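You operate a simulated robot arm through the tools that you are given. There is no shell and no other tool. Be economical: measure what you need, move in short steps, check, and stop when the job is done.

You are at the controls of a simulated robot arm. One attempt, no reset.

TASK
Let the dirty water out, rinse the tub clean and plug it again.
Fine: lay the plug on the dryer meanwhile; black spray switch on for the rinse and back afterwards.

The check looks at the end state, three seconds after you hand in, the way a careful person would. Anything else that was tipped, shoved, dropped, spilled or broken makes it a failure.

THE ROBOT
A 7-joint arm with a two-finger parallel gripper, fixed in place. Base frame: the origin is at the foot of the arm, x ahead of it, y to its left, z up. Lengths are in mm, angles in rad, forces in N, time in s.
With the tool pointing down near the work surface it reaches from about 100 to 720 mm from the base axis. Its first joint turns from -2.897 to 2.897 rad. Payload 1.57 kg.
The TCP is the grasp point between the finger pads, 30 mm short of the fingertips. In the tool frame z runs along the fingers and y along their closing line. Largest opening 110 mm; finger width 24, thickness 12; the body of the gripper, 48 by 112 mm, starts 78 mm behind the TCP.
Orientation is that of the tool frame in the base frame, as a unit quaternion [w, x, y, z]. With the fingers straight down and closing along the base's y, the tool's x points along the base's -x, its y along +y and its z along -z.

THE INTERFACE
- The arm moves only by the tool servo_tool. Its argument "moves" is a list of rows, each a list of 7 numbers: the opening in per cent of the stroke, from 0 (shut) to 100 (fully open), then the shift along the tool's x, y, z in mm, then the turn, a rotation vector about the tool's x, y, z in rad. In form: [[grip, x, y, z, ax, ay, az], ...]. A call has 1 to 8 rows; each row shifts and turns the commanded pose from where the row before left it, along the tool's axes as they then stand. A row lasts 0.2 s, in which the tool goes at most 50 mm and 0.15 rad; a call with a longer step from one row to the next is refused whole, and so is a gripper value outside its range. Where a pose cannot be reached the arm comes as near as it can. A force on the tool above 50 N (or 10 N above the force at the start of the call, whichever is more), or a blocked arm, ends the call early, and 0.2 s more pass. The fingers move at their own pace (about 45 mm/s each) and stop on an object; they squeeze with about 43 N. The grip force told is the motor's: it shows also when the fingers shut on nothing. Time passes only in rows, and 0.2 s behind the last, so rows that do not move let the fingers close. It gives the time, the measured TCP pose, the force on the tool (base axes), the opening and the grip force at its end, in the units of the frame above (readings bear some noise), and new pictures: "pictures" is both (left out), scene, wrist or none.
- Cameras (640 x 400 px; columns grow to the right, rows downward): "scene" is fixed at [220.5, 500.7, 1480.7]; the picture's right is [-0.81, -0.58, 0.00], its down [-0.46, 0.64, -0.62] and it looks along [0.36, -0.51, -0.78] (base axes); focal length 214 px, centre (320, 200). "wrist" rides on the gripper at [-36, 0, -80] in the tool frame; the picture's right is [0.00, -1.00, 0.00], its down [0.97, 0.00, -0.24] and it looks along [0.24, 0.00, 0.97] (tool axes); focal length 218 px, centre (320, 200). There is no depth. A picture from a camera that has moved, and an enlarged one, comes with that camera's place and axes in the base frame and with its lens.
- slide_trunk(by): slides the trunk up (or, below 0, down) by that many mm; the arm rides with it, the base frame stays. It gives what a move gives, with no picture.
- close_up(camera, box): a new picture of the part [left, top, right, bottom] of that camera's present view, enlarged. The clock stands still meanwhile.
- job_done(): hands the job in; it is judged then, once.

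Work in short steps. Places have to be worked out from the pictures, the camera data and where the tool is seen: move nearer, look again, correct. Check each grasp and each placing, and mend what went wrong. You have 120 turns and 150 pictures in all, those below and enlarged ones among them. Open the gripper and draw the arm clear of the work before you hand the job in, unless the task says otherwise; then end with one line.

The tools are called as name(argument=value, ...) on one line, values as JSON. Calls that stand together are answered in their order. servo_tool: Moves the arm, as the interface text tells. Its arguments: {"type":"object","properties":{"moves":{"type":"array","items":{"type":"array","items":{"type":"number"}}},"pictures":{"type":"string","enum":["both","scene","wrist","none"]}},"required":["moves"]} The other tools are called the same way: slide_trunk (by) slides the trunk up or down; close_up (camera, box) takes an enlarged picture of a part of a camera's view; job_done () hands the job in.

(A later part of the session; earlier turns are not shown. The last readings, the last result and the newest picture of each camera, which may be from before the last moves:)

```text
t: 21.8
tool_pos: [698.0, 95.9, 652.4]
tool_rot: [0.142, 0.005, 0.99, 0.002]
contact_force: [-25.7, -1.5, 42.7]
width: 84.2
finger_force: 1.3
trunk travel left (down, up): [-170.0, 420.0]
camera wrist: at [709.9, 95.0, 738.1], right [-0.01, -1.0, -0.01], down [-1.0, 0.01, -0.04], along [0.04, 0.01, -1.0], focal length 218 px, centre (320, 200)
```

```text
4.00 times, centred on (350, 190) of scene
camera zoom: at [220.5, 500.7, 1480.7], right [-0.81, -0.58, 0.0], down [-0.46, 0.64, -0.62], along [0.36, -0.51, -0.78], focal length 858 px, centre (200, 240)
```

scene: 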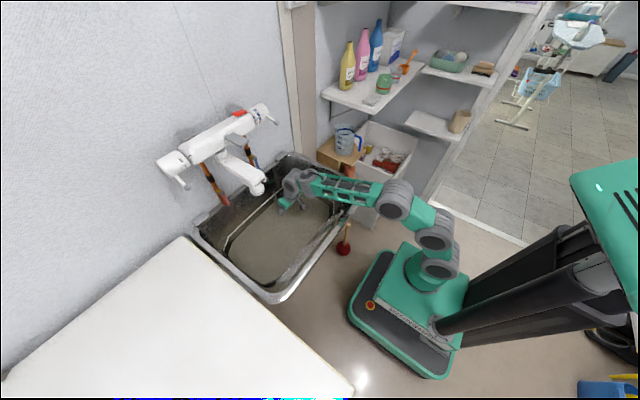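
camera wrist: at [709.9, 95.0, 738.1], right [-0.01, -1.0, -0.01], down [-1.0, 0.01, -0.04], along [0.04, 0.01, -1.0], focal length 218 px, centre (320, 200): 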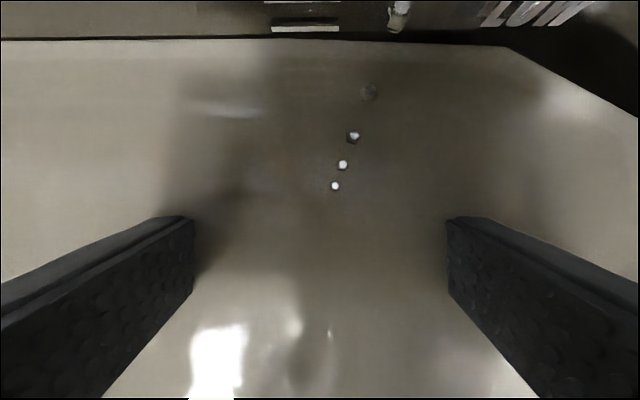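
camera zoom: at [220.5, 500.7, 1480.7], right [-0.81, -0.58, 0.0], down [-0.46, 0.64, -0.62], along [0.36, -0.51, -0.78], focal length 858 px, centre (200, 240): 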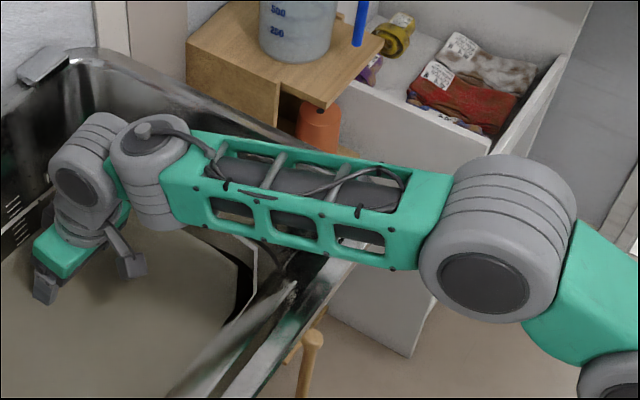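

The tool touched something at tip z ≈ 623, pushing up and back, probably the sloped edge of the floor near the back wall. I lift a few mm and close the fingers to feel for the plug between them.

servo_tool(moves=[[75, 2, 0, -5, 0, 0, 0], [40, 0, 0, 0, 0, 0, 0], [20, 0, 0, 0, 0, 0, 0], [0, 0, 0, 0, 0, 0, 0], [0, 0, 0, 0, 0, 0, 0], [0, 0, 0, 0, 0, 0, 0]], pictures="wrist")

```text
t: 23.1
tool_pos: [695.0, 91.1, 652.6]
tool_rot: [0.137, 0.008, 0.991, 0.002]
contact_force: [3.8, -20.1, 11.6]
width: 37.7
finger_force: 18.8
trunk travel left (down, up): [-170.0, 420.0]
camera wrist: at [707.5, 91.2, 738.0], right [-0.01, -1.0, -0.01], down [-1.0, 0.01, -0.03], along [0.03, 0.0, -1.0], focal length 218 px, centre (320, 200)
```

wrist: 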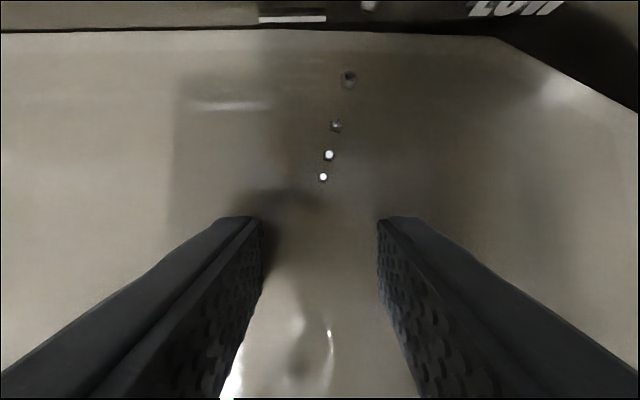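

The fingers stopped at 37.7 mm on something, most likely the plug. I shift slightly toward −y to center and let the grip settle.

servo_tool(moves=[[0, 0, -2, 0, 0, 0, 0], [0, 0, -2, 0, 0, 0, 0], [0, 0, 0, 0, 0, 0, 0]], pictures="none")

```text
t: 23.4
tool_pos: [696.2, 99.5, 650.7]
tool_rot: [0.139, 0.002, 0.99, 0.002]
contact_force: [-0.3, -3.3, 9.5]
width: 0.0
finger_force: 9.1
trunk travel left (down, up): [-170.0, 420.0]
stopped in row 1: the force on the tool passed its limit (the readings are from after the stop); the commanded pose is now the measured one
```

Whatever was there slipped out, and the fingers are now fully shut. The tips probably only caught a low edge. I raise, make the tool vertical and probe the floor height with closed fingers.

servo_tool(moves=[[0, 0, 0, -30, 0, 0, 0], [0, 0, 0, 0, 0, 0.14, 0], [0, 0, 0, 0, 0, 0.14, 0], [0, 0, 0, 0, 0, 0, 0]])

close_up(camera="wrist", box=[200, 0, 440, 200])

```text
t: 24.4
tool_pos: [687.8, 95.4, 679.1]
tool_rot: [-0.003, 0.005, 1.0, 0.0]
contact_force: [-0.1, 0.2, -0.4]
width: 0.0
finger_force: 21.7
trunk travel left (down, up): [-170.0, 420.0]
camera wrist: at [724.3, 95.1, 757.4], right [-0.01, -1.0, 0.0], down [-0.97, 0.01, 0.25], along [-0.25, 0.0, -0.97], focal length 218 px, centre (320, 200)
```

scene: 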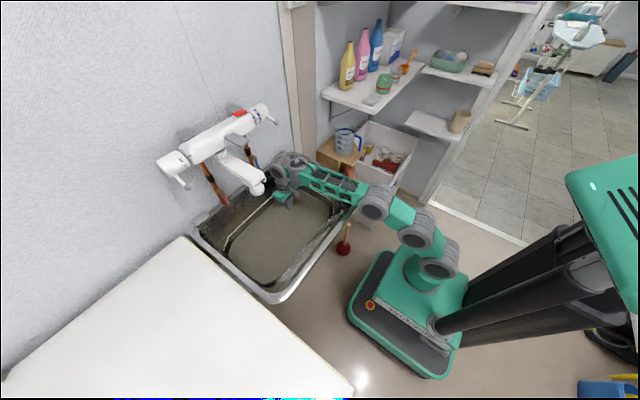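
wrist: 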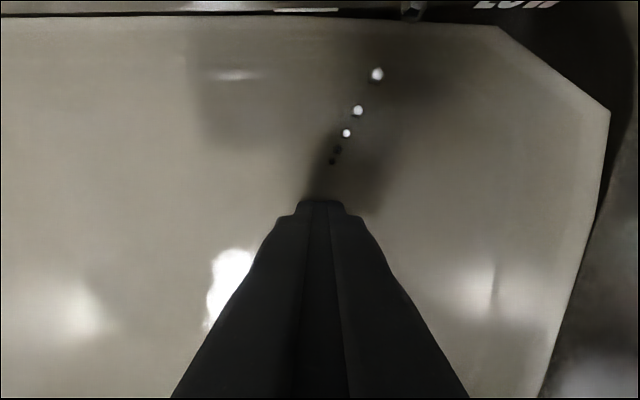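

```text
2.00 times, centred on (320, 100) of wrist
camera zoom: at [724.3, 95.1, 757.4], right [-0.01, -1.0, 0.0], down [-0.97, 0.01, 0.25], along [-0.25, 0.0, -0.97], focal length 436 px, centre (320, 400)
```

zoom: 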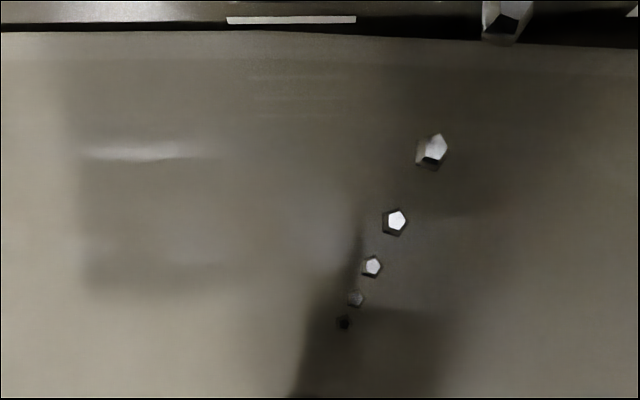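

The tool is vertical at (688, 95, 679). I probe straight down at x ≈ 705, where the chain points.

servo_tool(moves=[[0, -9, 0, 5, 0, 0, 0], [0, -8, 0, 5, 0, 0, 0], [0, 0, 0, 6, 0, 0, 0], [0, 0, 0, 6, 0, 0, 0], [0, 0, 0, 6, 0, 0, 0], [0, 0, 0, 6, 0, 0, 0], [0, 0, 0, 6, 0, 0, 0]], pictures="none")

```text
t: 26.2
tool_pos: [705.7, 95.3, 650.6]
tool_rot: [0.004, 0.003, 1.0, 0.003]
contact_force: [-15.9, -3.9, 20.1]
width: 0.0
finger_force: 21.3
trunk travel left (down, up): [-170.0, 420.0]
stopped in row 7: the force on the tool passed its limit (the readings are from after the stop); the commanded pose is now the measured one
```

Contact came at tip z ≈ 621 with a sideways component. I probe a reference point further out at x ≈ 665 for the true floor height.

servo_tool(moves=[[0, 0, 0, -15, 0, 0, 0], [0, 40, 0, 0, 0, 0, 0], [0, 0, 0, 8, 0, 0, 0], [0, 0, 0, 6, 0, 0, 0], [0, 0, 0, 6, 0, 0, 0], [0, 0, 0, 6, 0, 0, 0], [0, 0, 0, 6, 0, 0, 0], [0, 0, 0, 6, 0, 0, 0]], pictures="none")

```text
t: 27.5
tool_pos: [666.8, 96.7, 650.3]
tool_rot: [0.009, 0.004, 1.0, 0.003]
contact_force: [-15.8, -1.8, 20.7]
width: 0.2
finger_force: 21.9
trunk travel left (down, up): [-170.0, 420.0]
stopped in row 6: the force on the tool passed its limit (the readings are from after the stop); the commanded pose is now the measured one
```

Both probes gave the floor at tip z ≈ 620. Re-triangulating the beads shows the chain curving away from the wall along the line y ≈ 72 + 0.35·(768 − x), so the plug lies further toward the tub's middle on that line. I sweep the closed fingertips just above the floor along it to find the plug.

servo_tool(moves=[[0, 0, 12, -6, 0, 0, 0], [0, 9, 3, 0, 0, 0, 0], [0, 9, 3, 0, 0, 0, 0], [0, 9, 3, 0, 0, 0, 0], [0, 9, 3, 0, 0, 0, 0], [0, 9, 3, 0, 0, 0, 0], [0, 9, 3, 0, 0, 0, 0], [0, 9, 3, 0, 0, 0, 0]])

```text
t: 28.4
tool_pos: [658.7, 118.3, 662.1]
tool_rot: [0.028, 0.007, 1.0, 0.007]
contact_force: [15.8, -5.5, 6.3]
width: 0.1
finger_force: 22.0
trunk travel left (down, up): [-170.0, 420.0]
stopped in row 4: the force on the tool passed its limit (the readings are from after the stop); the commanded pose is now the measured one
camera wrist: at [690.0, 115.9, 743.5], right [-0.01, -1.0, -0.01], down [-0.98, 0.01, 0.19], along [-0.19, 0.02, -0.98], focal length 218 px, centre (320, 200)
```

scene: 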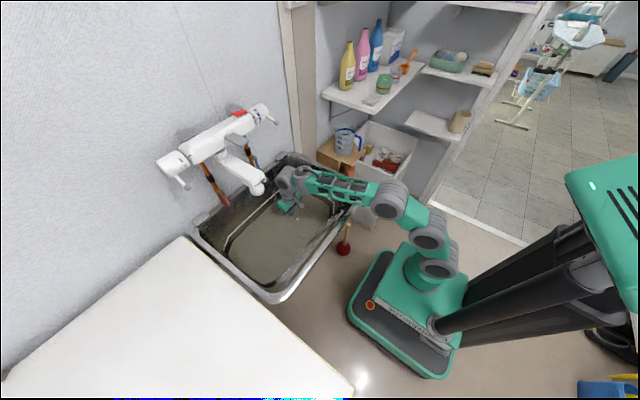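
wrist: 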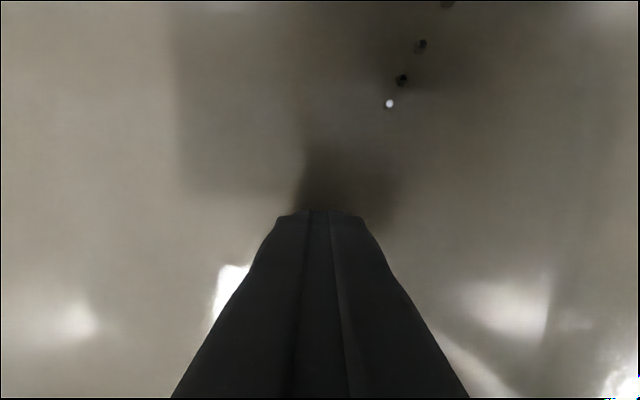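

Blocked at tip (660, 118, ~630), moving −x, so something stands on the floor with its near edge at x ≈ 647. I rise and probe its top from above at about (625, 121).

servo_tool(moves=[[0, -5, 0, -5, 0, 0.056, 0], [0, 0, 0, -25, 0, 0, 0], [0, 38, 2, -5, 0, 0, 0], [0, 0, 0, 6, 0, 0, 0], [0, 0, 0, 6, 0, 0, 0], [0, 0, 0, 6, 0, 0, 0], [0, 0, 0, 6, 0, 0, 0], [0, 0, 0, 6, 0, 0, 0]], pictures="none")

```text
t: 30.2
tool_pos: [629.7, 120.4, 676.7]
tool_rot: [0.007, 0.007, 1.0, 0.008]
contact_force: [5.0, -0.2, 9.1]
width: 0.0
finger_force: 20.9
trunk travel left (down, up): [-170.0, 420.0]
stopped in row 8: the force on the tool passed its limit (the readings are from after the stop); the commanded pose is now the measured one
```

The top is at z ≈ 647 at (630, 120), about 27 mm above the floor, so this is the plug. I rise, open wide, shift to x ≈ 625 and lower the fingers around it.

servo_tool(moves=[[90, 0, 0, -15, 0, 0, 0], [90, 4, 0, 0, 0, 0, 0], [90, 0, 0, 0, 0, 0, 0], [90, 0, 0, 0, 0, 0, 0], [90, 0, 0, 10, 0, 0, 0], [90, 0, 0, 10, 0, 0, 0], [90, 0, 0, 8, 0, 0, 0], [90, 0, 0, 7, 0, 0, 0]], pictures="wrist")

```text
t: 32.0
tool_pos: [624.0, 119.8, 654.0]
tool_rot: [0.005, 0.007, 1.0, 0.008]
contact_force: [-0.2, 0.4, 0.3]
width: 99.1
finger_force: 0.1
trunk travel left (down, up): [-170.0, 420.0]
camera wrist: at [658.7, 118.0, 733.3], right [-0.01, -1.0, -0.02], down [-0.97, 0.01, 0.23], along [-0.23, 0.02, -0.97], focal length 218 px, centre (320, 200)
```

wrist: 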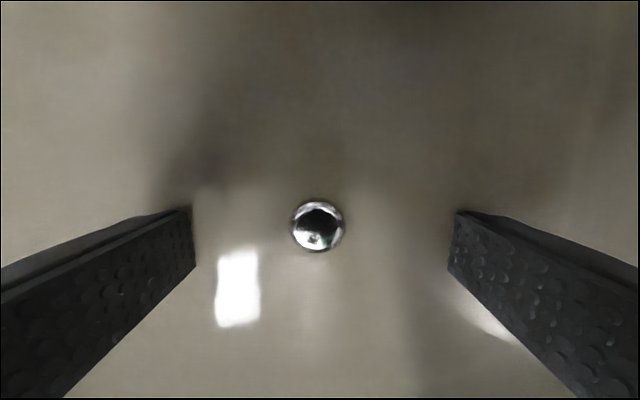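

A chrome knob about 22 mm across is now visible at (628, 121), just between the fingers. I shift 4 mm in x and close on it.

servo_tool(moves=[[60, -4, 1, 1, 0, 0, 0], [30, 0, 0, 0, 0, 0, 0], [0, 0, 0, 0, 0, 0, 0], [0, 0, 0, 0, 0, 0, 0], [0, 0, 0, 0, 0, 0, 0], [0, 0, 0, 0, 0, 0, 0], [0, 0, 0, 0, 0, 0, 0]])

close_up(camera="scene", box=[180, 140, 380, 300])

```text
t: 33.6
tool_pos: [626.7, 120.0, 653.6]
tool_rot: [0.005, 0.007, 1.0, 0.008]
contact_force: [-0.2, 0.2, 0.6]
width: 20.4
finger_force: 33.5
trunk travel left (down, up): [-170.0, 420.0]
camera wrist: at [663.0, 118.9, 732.9], right [-0.01, -1.0, -0.02], down [-0.97, 0.01, 0.23], along [-0.23, 0.02, -0.97], focal length 218 px, centre (320, 200)
```

scene: 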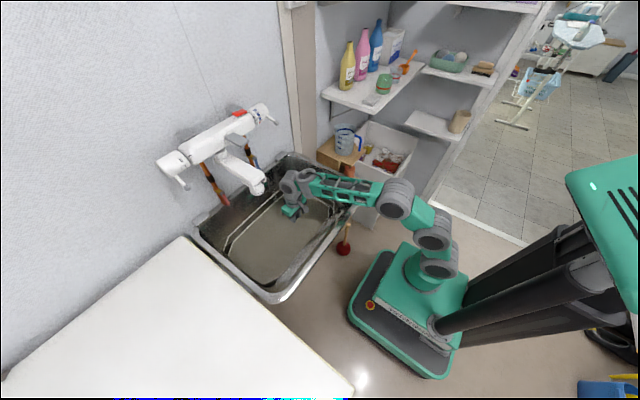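
wrist: 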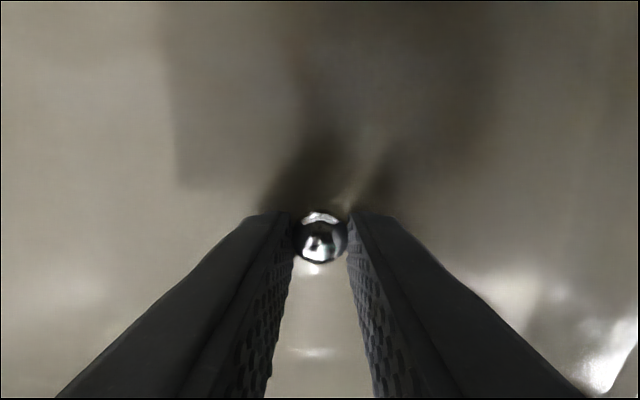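

```text
2.50 times, centred on (280, 220) of scene
camera zoom: at [220.5, 500.7, 1480.7], right [-0.81, -0.58, 0.0], down [-0.46, 0.64, -0.62], along [0.36, -0.51, -0.78], focal length 536 px, centre (420, 150)
```

zoom: 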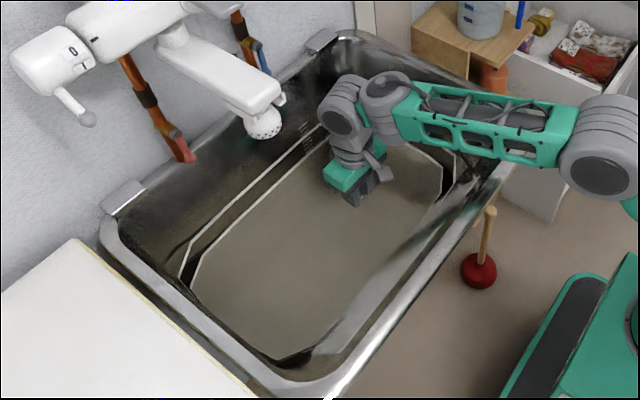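

I have the knob at 20.4 mm width, and the water already looks a little lower. I lift slowly.

servo_tool(moves=[[0, 0, 0, -5, 0, 0, 0], [0, 0, 0, -8, 0, 0, 0], [0, 0, 0, -12, 0, 0, 0], [0, 0, 0, -15, 0, 0, 0], [0, 0, 0, -15, 0, 0, 0], [0, 0, 0, 0, 0, 0, 0]])

```text
t: 35.0
tool_pos: [626.5, 119.8, 710.0]
tool_rot: [0.004, 0.007, 1.0, 0.008]
contact_force: [0.1, -0.2, -0.6]
width: 20.3
finger_force: 33.4
trunk travel left (down, up): [-170.0, 420.0]
camera wrist: at [662.5, 118.3, 788.2], right [-0.01, -1.0, -0.02], down [-0.97, 0.01, 0.23], along [-0.23, 0.02, -0.97], focal length 218 px, centre (320, 200)
```

scene: 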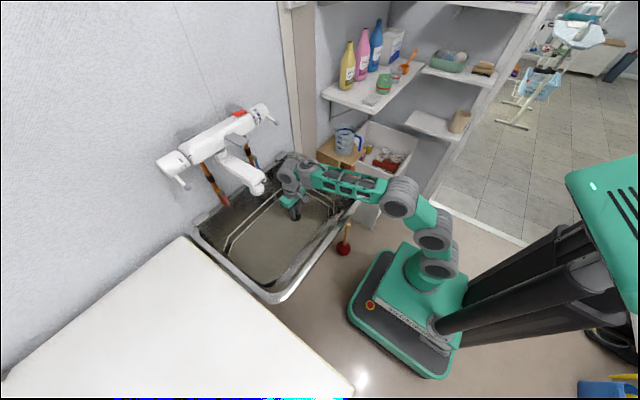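
wrist: 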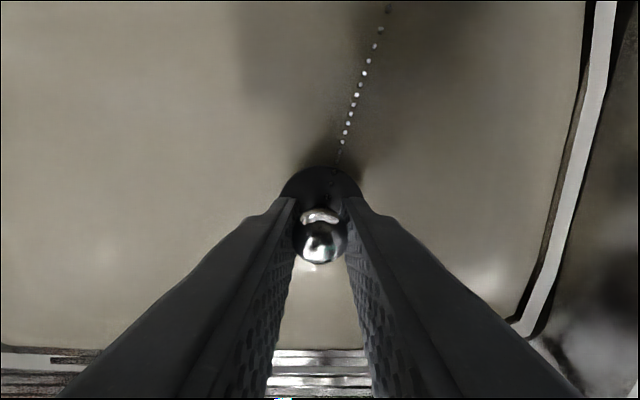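

The black plug with the chrome knob is out and held, its chain follows, and the drain hole is at (627, 120). I back away from the wall, clear of the temperature lever, while rising.

servo_tool(moves=[[0, 25, 0, -30, 0, 0, 0], [0, 25, 0, -30, 0, 0, 0], [0, 25, 0, -30, 0, 0, 0], [0, 25, 0, -30, 0, 0, 0], [0, 20, 0, -30, 0, 0, 0], [0, 0, 0, -30, 0, 0, 0], [0, 0, 0, -30, 0, 0, 0], [0, 0, 0, 0, 0, 0, 0]])

```text
t: 36.8
tool_pos: [506.6, 120.3, 917.4]
tool_rot: [0.004, 0.007, 1.0, 0.007]
contact_force: [0.5, 0.1, -0.4]
width: 20.3
finger_force: 33.9
trunk travel left (down, up): [-170.0, 420.0]
camera wrist: at [541.0, 118.3, 996.1], right [-0.01, -1.0, -0.02], down [-0.97, 0.01, 0.23], along [-0.23, 0.02, -0.97], focal length 218 px, centre (320, 200)
```

scene: 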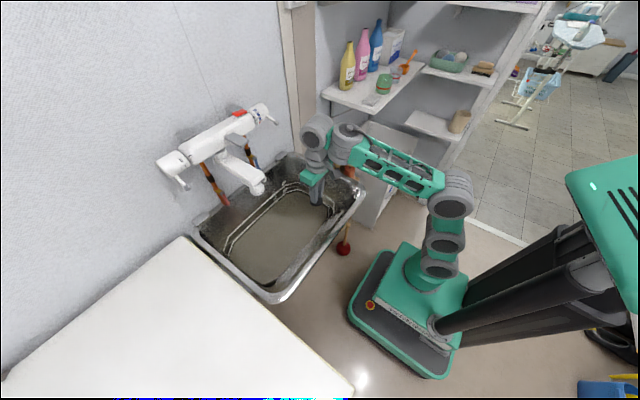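
wrist: 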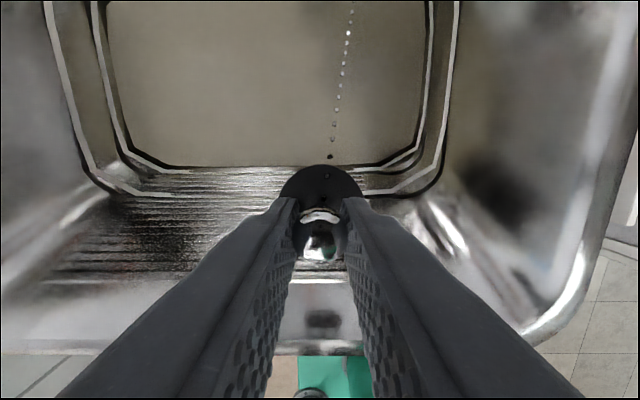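

No chain tension so far. From two views, the dryer top (the white appliance on the left) is at z ≈ 880 with its edge at y ≈ 480. I rise and swing left in front of the spout, watching the force for chain tension.

servo_tool(moves=[[0, 0, 0, -35, 0, 0, 0], [0, 0, 10, -35, 0, 0, 0], [0, 0, 35, -15, 0, 0, 0], [0, 0, 40, 0, 0, 0, 0], [0, 0, 40, 0, 0, 0, 0], [0, 0, 40, 0, 0, 0, 0], [0, 0, 40, 0, 0, 0, 0], [0, 0, 0, 0, 0, 0, 0]])

```text
t: 38.6
tool_pos: [485.9, 290.8, 965.6]
tool_rot: [0.005, 0.006, 1.0, 0.007]
contact_force: [-0.3, 0.3, 0.6]
width: 20.4
finger_force: 34.0
out of reach, approached as far as the arm can: row 3, 4, 5, 6, 7
trunk travel left (down, up): [-170.0, 420.0]
camera wrist: at [520.8, 288.7, 1045.8], right [-0.01, -1.0, -0.02], down [-0.97, 0.01, 0.23], along [-0.23, 0.02, -0.97], focal length 218 px, centre (320, 200)
```

scene: 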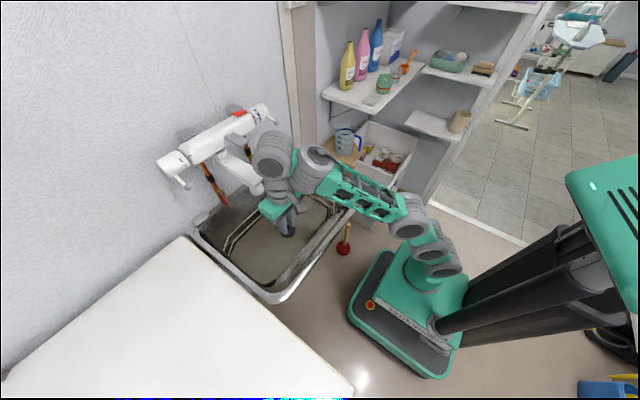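
wrist: 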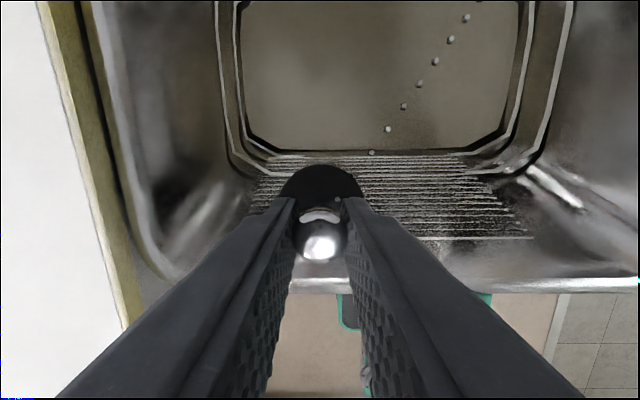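

Slightly out of reach at this height, so I raise the trunk 140 mm.

slide_trunk(by=140)

servo_tool(moves=[[0, 0, 0, 20, 0, 0, 0], [0, 0, 0, 20, 0, 0, 0], [0, 0, 0, 0, 0, 0, 0]])

```text
t: 40.3
tool_pos: [485.9, 290.6, 1106.4]
tool_rot: [0.005, 0.007, 1.0, 0.008]
contact_force: [-0.3, 0.2, -0.7]
width: 20.4
finger_force: 33.9
trunk travel left (down, up): [-310.0, 280.0]
```

```text
t: 41.1
tool_pos: [485.3, 292.2, 1066.0]
tool_rot: [0.005, 0.006, 1.0, 0.008]
contact_force: [-0.8, -0.3, -0.3]
width: 20.5
finger_force: 34.0
trunk travel left (down, up): [-310.0, 280.0]
camera wrist: at [521.0, 289.8, 1146.2], right [-0.01, -1.0, -0.02], down [-0.97, 0.01, 0.23], along [-0.23, 0.02, -0.97], focal length 218 px, centre (320, 200)
```

scene: 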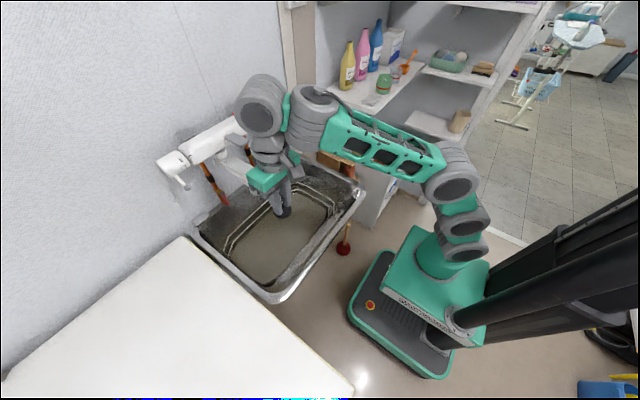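
wrist: 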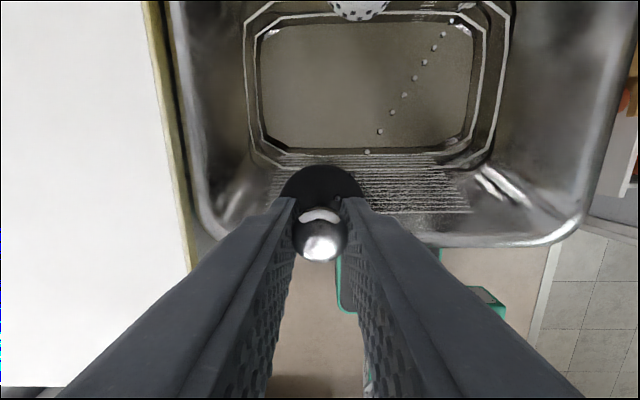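

Still no chain tension at 390 mm from the eye. I continue left over the dryer while lowering a little.

servo_tool(moves=[[0, 0, 40, 5, 0, 0, 0], [0, 0, 40, 5, 0, 0, 0], [0, 0, 40, 10, 0, 0, 0], [0, 0, 40, 10, 0, 0, 0], [0, 0, 40, 10, 0, 0, 0], [0, 0, 30, 10, 0, 0, 0], [0, 0, 0, 0, 0, 0, 0]])

```text
t: 42.7
tool_pos: [453.9, 463.8, 990.7]
tool_rot: [0.006, 0.007, 1.0, 0.007]
contact_force: [-0.3, 0.4, -1.1]
width: 20.3
finger_force: 34.0
out of reach, approached as far as the arm can: row 3, 4, 5, 6
trunk travel left (down, up): [-310.0, 280.0]
camera wrist: at [488.6, 461.8, 1070.2], right [-0.01, -1.0, -0.02], down [-0.97, 0.01, 0.23], along [-0.23, 0.02, -0.97], focal length 218 px, centre (320, 200)
```

scene: 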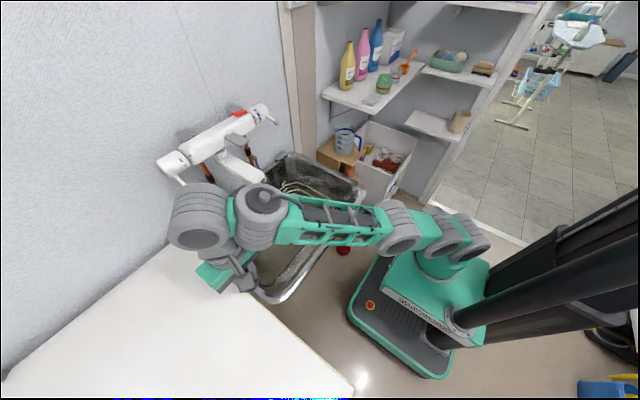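
wrist: 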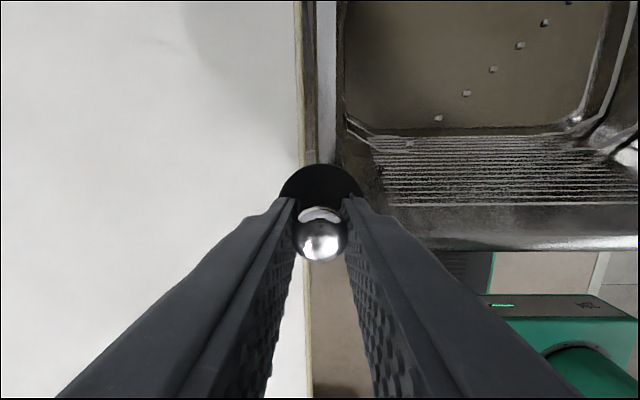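

The arm is stretched because the shoulder is low relative to the wrist. I raise the trunk another 150 and bring the tool back down with more reach.

slide_trunk(by=150)

servo_tool(moves=[[0, 0, 12, 35, 0, 0, 0], [0, 0, 12, 35, 0, 0, 0], [0, 0, 12, 35, 0, 0, 0], [0, 0, 12, 35, 0, 0, 0], [0, 0, 6, 0, 0, 0, 0], [0, 0, 0, 0, 0, 0, 0]])

```text
t: 44.5
tool_pos: [453.3, 462.9, 1140.6]
tool_rot: [0.005, 0.007, 1.0, 0.008]
contact_force: [0.0, 0.2, -0.6]
width: 20.5
finger_force: 33.8
trunk travel left (down, up): [-460.0, 130.0]
```

```text
t: 45.9
tool_pos: [457.5, 519.5, 1003.2]
tool_rot: [0.005, 0.006, 1.0, 0.008]
contact_force: [-0.1, 0.2, -0.7]
width: 20.3
finger_force: 34.0
trunk travel left (down, up): [-460.0, 130.0]
camera wrist: at [492.4, 518.0, 1081.2], right [-0.01, -1.0, -0.02], down [-0.97, 0.01, 0.23], along [-0.23, 0.02, -0.97], focal length 218 px, centre (320, 200)
```

scene: 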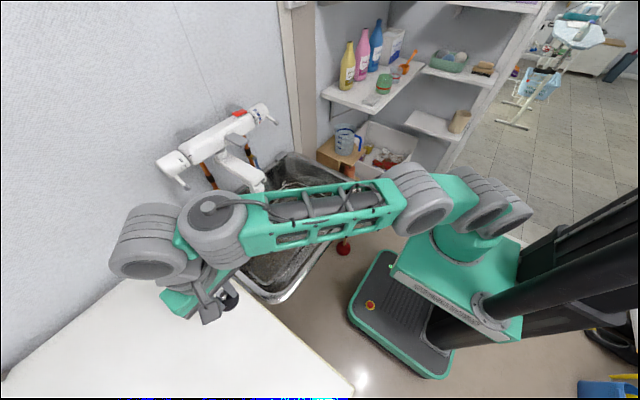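
wrist: 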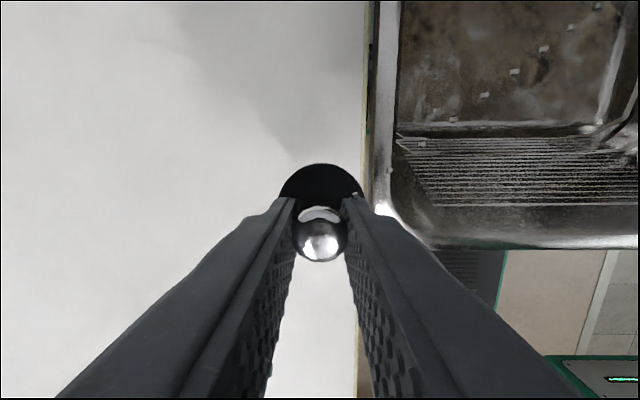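

The tub has drained and dirt is visible on its floor. The plug is over the dryer, and I lower it until contact.

servo_tool(moves=[[0, 0, 5, 20, 0, 0, 0], [0, 0, 5, 20, 0, 0, 0], [0, 0, 0, 10, 0, 0, 0], [0, 0, 0, 6, 0, 0, 0], [0, 0, 0, 0, 0, 0, 0]])

```text
t: 47.1
tool_pos: [455.2, 531.9, 945.2]
tool_rot: [0.006, 0.007, 1.0, 0.007]
contact_force: [-0.8, 0.4, -1.2]
width: 20.4
finger_force: 34.0
trunk travel left (down, up): [-460.0, 130.0]
camera wrist: at [491.5, 529.5, 1025.5], right [-0.01, -1.0, -0.02], down [-0.97, 0.01, 0.23], along [-0.23, 0.02, -0.97], focal length 218 px, centre (320, 200)
```

scene: 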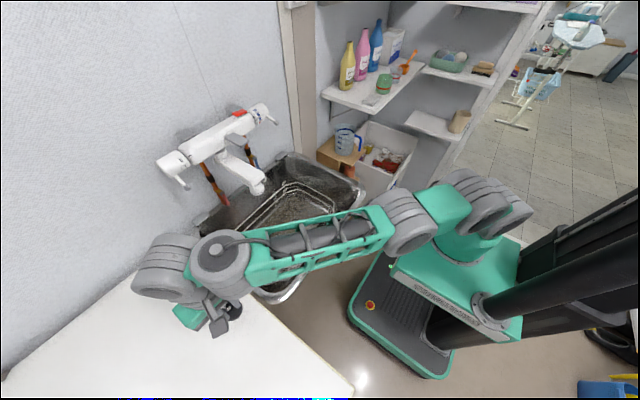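
wrist: 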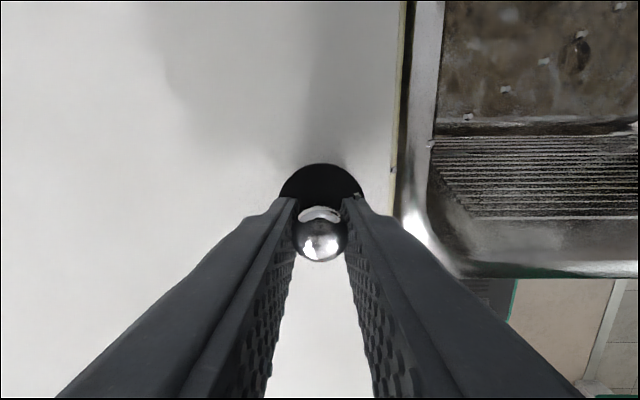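

No contact yet at TCP z = 945. I continue in 4 mm rows until touching.

servo_tool(moves=[[0, 0, 0, 5, 0, 0, 0], [0, 0, 0, 5, 0, 0, 0], [0, 0, 0, 4, 0, 0, 0], [0, 0, 0, 4, 0, 0, 0], [0, 0, 0, 0, 0, 0, 0]], pictures="none")

```text
t: 48.3
tool_pos: [456.7, 531.0, 927.8]
tool_rot: [0.005, 0.007, 1.0, 0.008]
contact_force: [0.5, -0.4, -0.7]
width: 20.4
finger_force: 33.9
trunk travel left (down, up): [-460.0, 130.0]
```

servo_tool(moves=[[0, 0, 0, 4, 0, 0, 0], [0, 0, 0, 4, 0, 0, 0], [0, 0, 0, 4, 0, 0, 0], [0, 0, 0, 0, 0, 0, 0]], pictures="wrist")

```text
t: 49.3
tool_pos: [456.5, 531.7, 919.1]
tool_rot: [0.007, 0.007, 1.0, 0.01]
contact_force: [0.5, -1.1, 16.6]
width: 20.5
finger_force: 34.4
trunk travel left (down, up): [-460.0, 130.0]
camera wrist: at [491.5, 528.8, 998.3], right [-0.01, -1.0, -0.02], down [-0.97, 0.01, 0.23], along [-0.23, 0.02, -0.97], focal length 218 px, centre (320, 200)
```

wrist: 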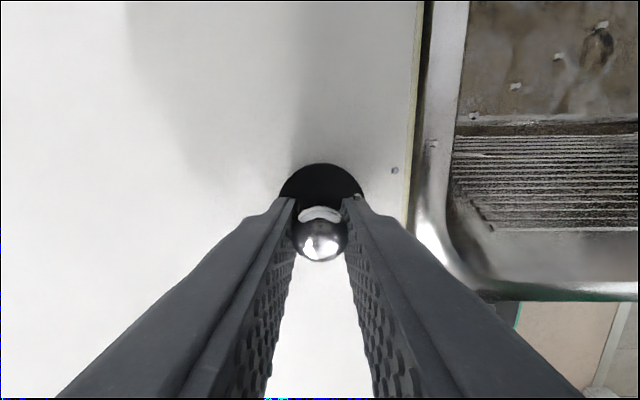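

The plug rests on the dryer (16.6 N up). I ease off 2 mm, open and rise straight up.

servo_tool(moves=[[0, 0, 0, -2, 0, 0, 0], [30, 0, 0, 0, 0, 0, 0], [60, 0, 0, 0, 0, 0, 0], [60, 0, 0, 0, 0, 0, 0], [60, 0, 0, -20, 0, 0, 0], [60, 0, 0, -30, 0, 0, 0], [60, 0, 0, -40, 0, 0, 0], [60, 0, 0, -40, 0, 0, 0]])

close_up(camera="wrist", box=[200, 0, 640, 280])

```text
t: 51.1
tool_pos: [452.2, 525.8, 1036.3]
tool_rot: [0.004, 0.006, 1.0, 0.007]
contact_force: [-0.3, -0.3, -0.4]
width: 66.1
finger_force: 0.0
out of reach, approached as far as the arm can: row 8
trunk travel left (down, up): [-460.0, 130.0]
camera wrist: at [487.3, 523.5, 1115.3], right [-0.01, -1.0, -0.01], down [-0.97, 0.01, 0.23], along [-0.23, 0.02, -0.97], focal length 218 px, centre (320, 200)
```

scene: 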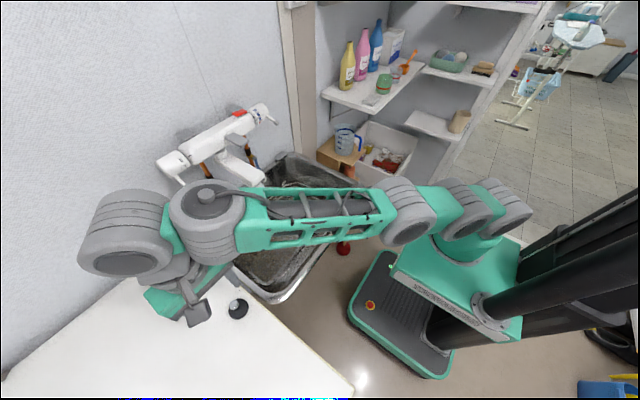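
wrist: 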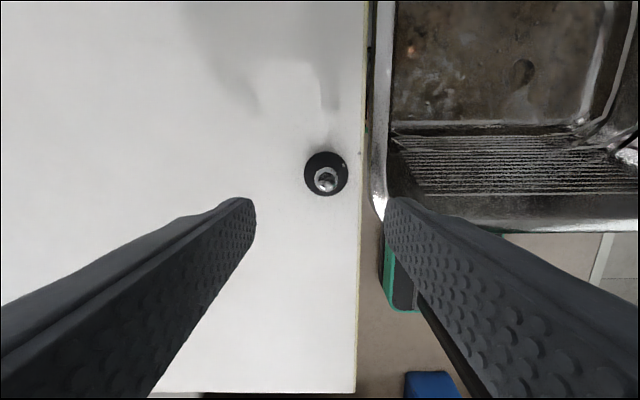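

```text
1.43 times, centred on (420, 140) of wrist
camera zoom: at [487.3, 523.5, 1115.3], right [-0.01, -1.0, -0.01], down [-0.97, 0.01, 0.23], along [-0.23, 0.02, -0.97], focal length 312 px, centre (177, 286)
```

zoom: 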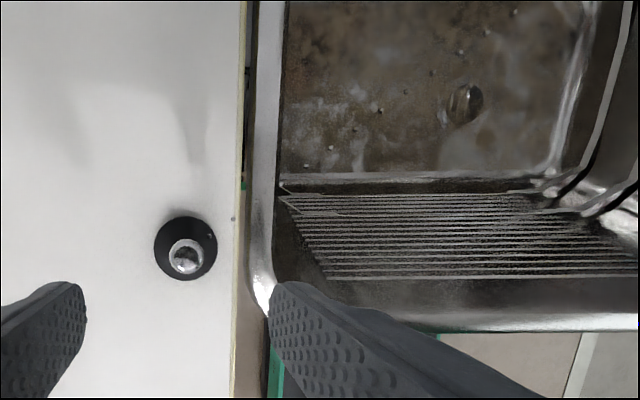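

The plug lies on the dryer, well clear of its edge, and the open hole shows on the dirty floor. Next I look at the faucet: I move to the front of it and tilt the camera up.

servo_tool(moves=[[60, 20, -40, -10, 0, 0, 0], [60, 20, -40, -10, 0, 0, 0], [60, 20, -40, 0, 0, -0.14, 0], [60, 20, -40, 0, 0, -0.14, 0], [60, 0, -30, 0, 0, -0.14, 0], [60, 0, 0, 0, 0, -0.14, 0], [60, 0, 0, 0, 0, 0, 0]])

```text
t: 52.7
tool_pos: [370.8, 334.5, 1050.2]
tool_rot: [0.282, 0.009, 0.959, 0.006]
contact_force: [-0.5, 0.3, -0.2]
width: 65.6
finger_force: 0.0
trunk travel left (down, up): [-460.0, 130.0]
camera wrist: at [357.1, 333.7, 1135.7], right [-0.01, -1.0, -0.02], down [-0.95, 0.02, -0.32], along [0.32, 0.01, -0.95], focal length 218 px, centre (320, 200)
```

scene: 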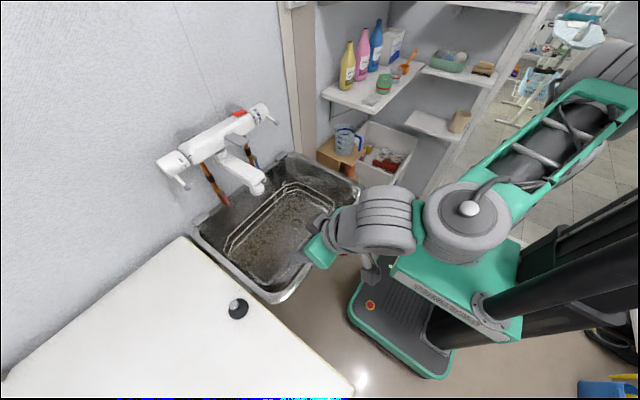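
wrist: 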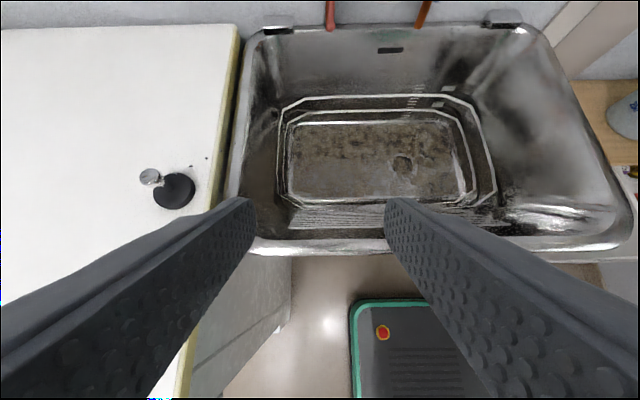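

The spout is just above the view. I tilt up further to see the faucet from the front.

servo_tool(moves=[[60, 0, -10, 0, 0, -0.15, 0], [60, 0, -10, 0, 0, -0.15, 0], [60, 0, -10, 0, 0, -0.15, 0], [60, 0, 0, 0, 0, 0, 0]], pictures="wrist")

close_up(camera="wrist", box=[240, 0, 440, 130])

```text
t: 53.7
tool_pos: [369.2, 305.9, 1050.9]
tool_rot: [0.489, 0.01, 0.872, 0.004]
contact_force: [-0.4, 0.4, 0.4]
width: 66.0
finger_force: 0.1
trunk travel left (down, up): [-460.0, 130.0]
camera wrist: at [319.6, 304.9, 1121.8], right [-0.01, -1.0, -0.02], down [-0.71, 0.02, -0.7], along [0.7, 0.0, -0.71], focal length 218 px, centre (320, 200)
```

wrist: 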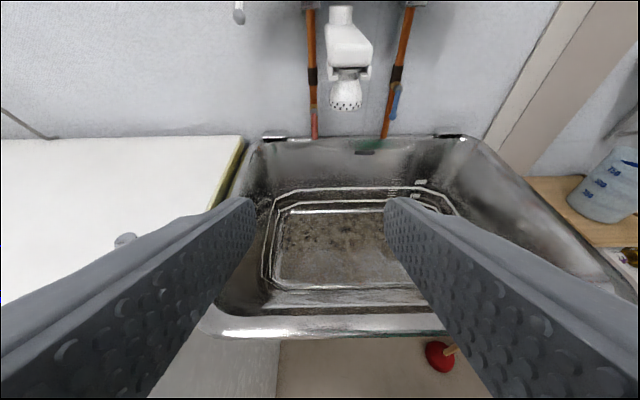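

```text
3.08 times, centred on (340, 65) of wrist
camera zoom: at [319.6, 304.9, 1121.8], right [-0.01, -1.0, -0.02], down [-0.71, 0.02, -0.7], along [0.7, 0.0, -0.71], focal length 672 px, centre (258, 615)
```

zoom: 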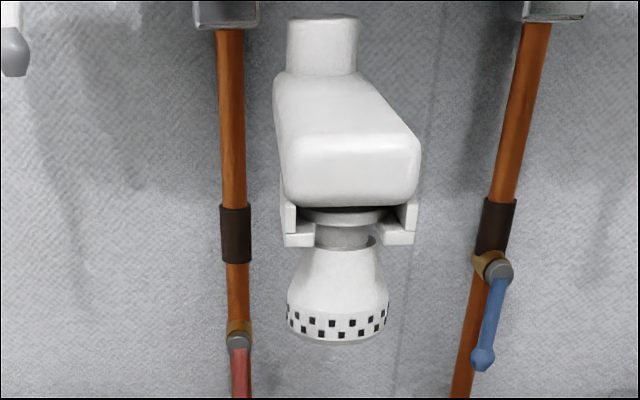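

From the front the spray head sits in a holder, and no black switch is visible on this side. I go to the right and turn the camera left to see the spout's side and back.

servo_tool(moves=[[60, 0, -45, 0, 0, 0, 0], [60, 0, -45, 0, 0, 0, 0], [60, 0, -45, 0, 0, 0, 0], [60, 0, -40, 0, -0.119, 0, -0.073], [60, 0, -20, 10, -0.119, 0, -0.073], [60, 0, 0, 20, -0.119, 0, -0.073], [60, 0, 0, 20, -0.119, 0, -0.073], [60, 0, 0, 0, 0, 0, 0]])

```text
t: 55.1
tool_pos: [245.4, 301.7, 1038.2]
tool_rot: [0.425, -0.45, 0.742, 0.258]
contact_force: [-0.2, -0.9, 0.6]
width: 66.0
finger_force: 0.1
trunk travel left (down, up): [-460.0, 130.0]
stopped in row 7: the arm was blocked; the commanded pose is now the measured one
camera wrist: at [221.6, 256.9, 1107.4], right [0.89, -0.46, 0.0], down [-0.32, -0.62, -0.72], along [0.33, 0.64, -0.7], focal length 218 px, centre (320, 200)
```

scene: 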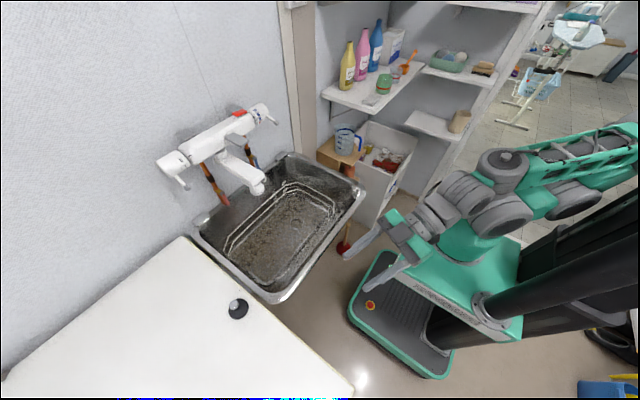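
wrist: 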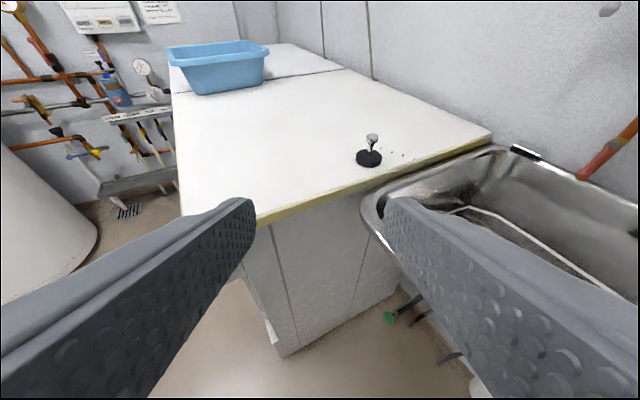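

The arm folded awkwardly and the call was stopped as blocked; nothing in the scene seems touched. I undo the yaw gradually while moving forward.

servo_tool(moves=[[60, -3, -14, 6, 0.121, 0, 0.071], [60, -3, -14, 6, 0.121, 0, 0.071], [60, -3, -14, 6, 0.121, 0, 0.071], [60, -3, -14, 6, 0.121, 0, 0.071], [60, 0, 0, 0, 0, 0, 0]])

```text
t: 56.3
tool_pos: [303.0, 289.0, 1034.0]
tool_rot: [0.478, -0.227, 0.838, 0.129]
contact_force: [0.0, -0.3, -0.1]
width: 66.0
finger_force: 0.0
trunk travel left (down, up): [-460.0, 130.0]
camera wrist: at [260.8, 262.7, 1104.1], right [0.5, -0.86, 0.0], down [-0.6, -0.35, -0.71], along [0.62, 0.36, -0.7], focal length 218 px, centre (320, 200)
```

scene: 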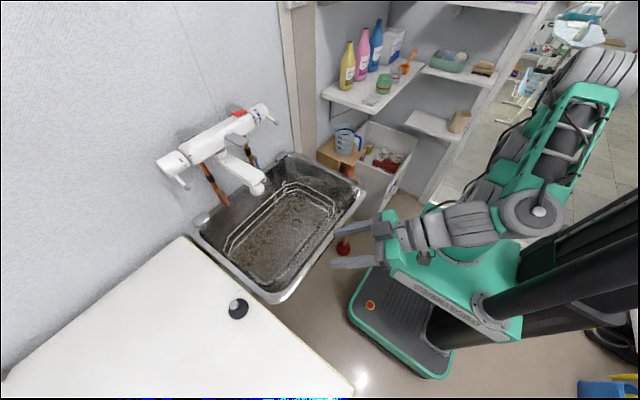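
wrist: 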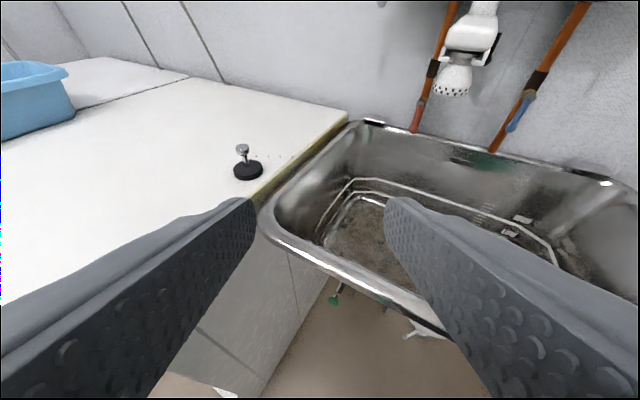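

Recovered; the camera now looks left by 0.5 rad. I slide right and forward with this heading to view the spout's right side.

servo_tool(moves=[[60, 1, -33, -2, 0, 0, 0], [60, 1, -33, -2, 0, 0, 0], [60, 1, -33, -2, 0, 0, 0], [60, 1, -33, -2, 0, 0, 0], [60, 1, -33, -2, 0, 0, 0], [60, 0, 0, 0, 0, 0, 0]])

```text
t: 57.4
tool_pos: [269.8, 275.9, 1027.4]
tool_rot: [0.433, -0.403, 0.774, 0.226]
contact_force: [0.2, 0.5, 0.5]
width: 66.3
finger_force: 0.1
trunk travel left (down, up): [-460.0, 130.0]
stopped in row 5: the arm was blocked; the commanded pose is now the measured one
camera wrist: at [241.6, 235.5, 1099.0], right [0.82, -0.57, 0.0], down [-0.41, -0.58, -0.7], along [0.4, 0.58, -0.71], focal length 218 px, centre (320, 200)
```

scene: 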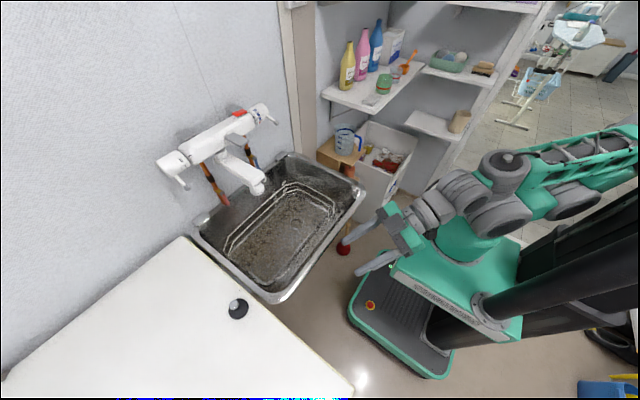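
wrist: 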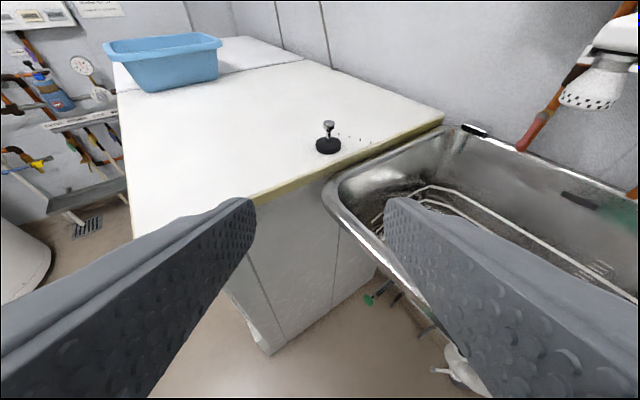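

That configuration runs into a limit to the right. I turn back to straight ahead while moving forward, then approach from the right without yaw.

servo_tool(moves=[[60, -3, -14, 6, 0.121, 0, 0.071], [60, -3, -14, 6, 0.121, 0, 0.071], [60, -3, -14, 6, 0.121, 0, 0.071], [60, -4, -10, 10, 0.121, 0, 0.071], [60, -5, -8, 10, 0.121, 0, 0.071], [60, -5, -5, 10, 0.121, 0, 0.071], [60, -5, -5, 10, 0.11, 0, 0.07], [60, 0, 0, 0, 0, 0, 0]], pictures="wrist")

```text
t: 59.2
tool_pos: [366.5, 248.2, 1021.8]
tool_rot: [0.493, 0.006, 0.87, -0.008]
contact_force: [0.3, 0.3, 0.4]
width: 66.0
finger_force: 0.0
trunk travel left (down, up): [-460.0, 130.0]
camera wrist: at [317.1, 249.4, 1093.2], right [-0.02, -1.0, 0.01], down [-0.7, 0.01, -0.71], along [0.71, -0.02, -0.7], focal length 218 px, centre (320, 200)
```

wrist: 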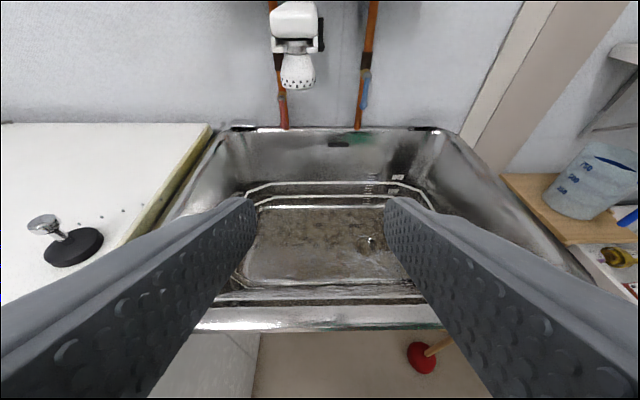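

A black lever shows now on the right side of the spout. Zoom.

close_up(camera="wrist", box=[250, 0, 390, 100])

close_up(camera="scene", box=[225, 130, 305, 205])

```text
4.00 times, centred on (320, 50) of wrist
camera zoom: at [317.1, 249.4, 1093.2], right [-0.02, -1.0, 0.01], down [-0.7, 0.01, -0.71], along [0.71, -0.02, -0.7], focal length 873 px, centre (320, 800)
```

zoom: 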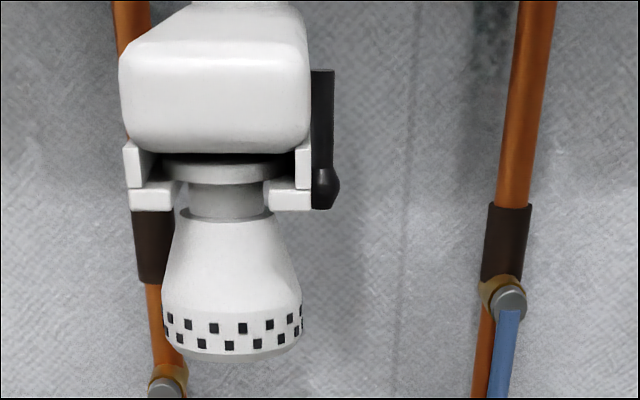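

```text
5.33 times, centred on (265, 168) of scene
camera zoom: at [220.5, 500.7, 1480.7], right [-0.81, -0.58, 0.0], down [-0.46, 0.64, -0.62], along [0.36, -0.51, -0.78], focal length 1144 px, centre (613, 373)
```

zoom: 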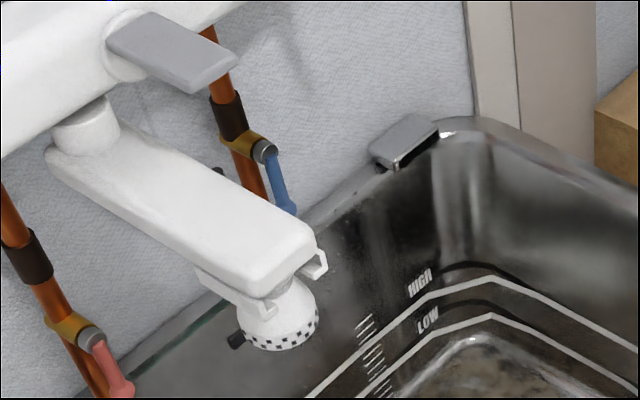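

The black spray switch is the ball-ended lever on the spout's right side: pivot about (665, 241, 1069), ball (671, 241, 1033), hanging down. What looked like a tab was the overflow slot. I close the fingers and move to the right of the spout, turning the tool left along the natural radial direction.

servo_tool(moves=[[0, -27, -14, 28, 0, 0, 0], [0, -27, -14, 28, 0, 0, 0], [0, -27, -14, 28, 0, 0, 0], [0, -27, -14, 28, -0.111, 0, -0.067], [0, 0, -5, 0, -0.111, 0, -0.067], [0, 0, -5, 0, -0.111, 0, -0.067], [0, 0, 0, 0, 0, 0, 0]])

```text
t: 60.8
tool_pos: [521.1, 180.4, 1060.1]
tool_rot: [0.484, -0.163, 0.855, 0.086]
contact_force: [-0.1, -0.2, -0.2]
width: 0.0
finger_force: 21.1
trunk travel left (down, up): [-460.0, 130.0]
camera wrist: at [473.8, 162.8, 1131.1], right [0.36, -0.93, 0.01], down [-0.66, -0.26, -0.71], along [0.66, 0.25, -0.71], focal length 218 px, centre (320, 200)
```

scene: 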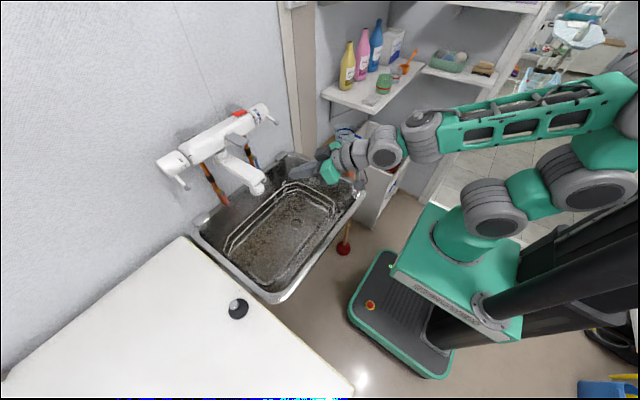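
wrist: 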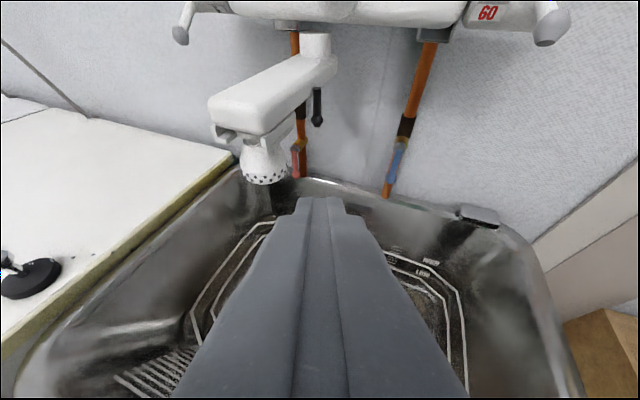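

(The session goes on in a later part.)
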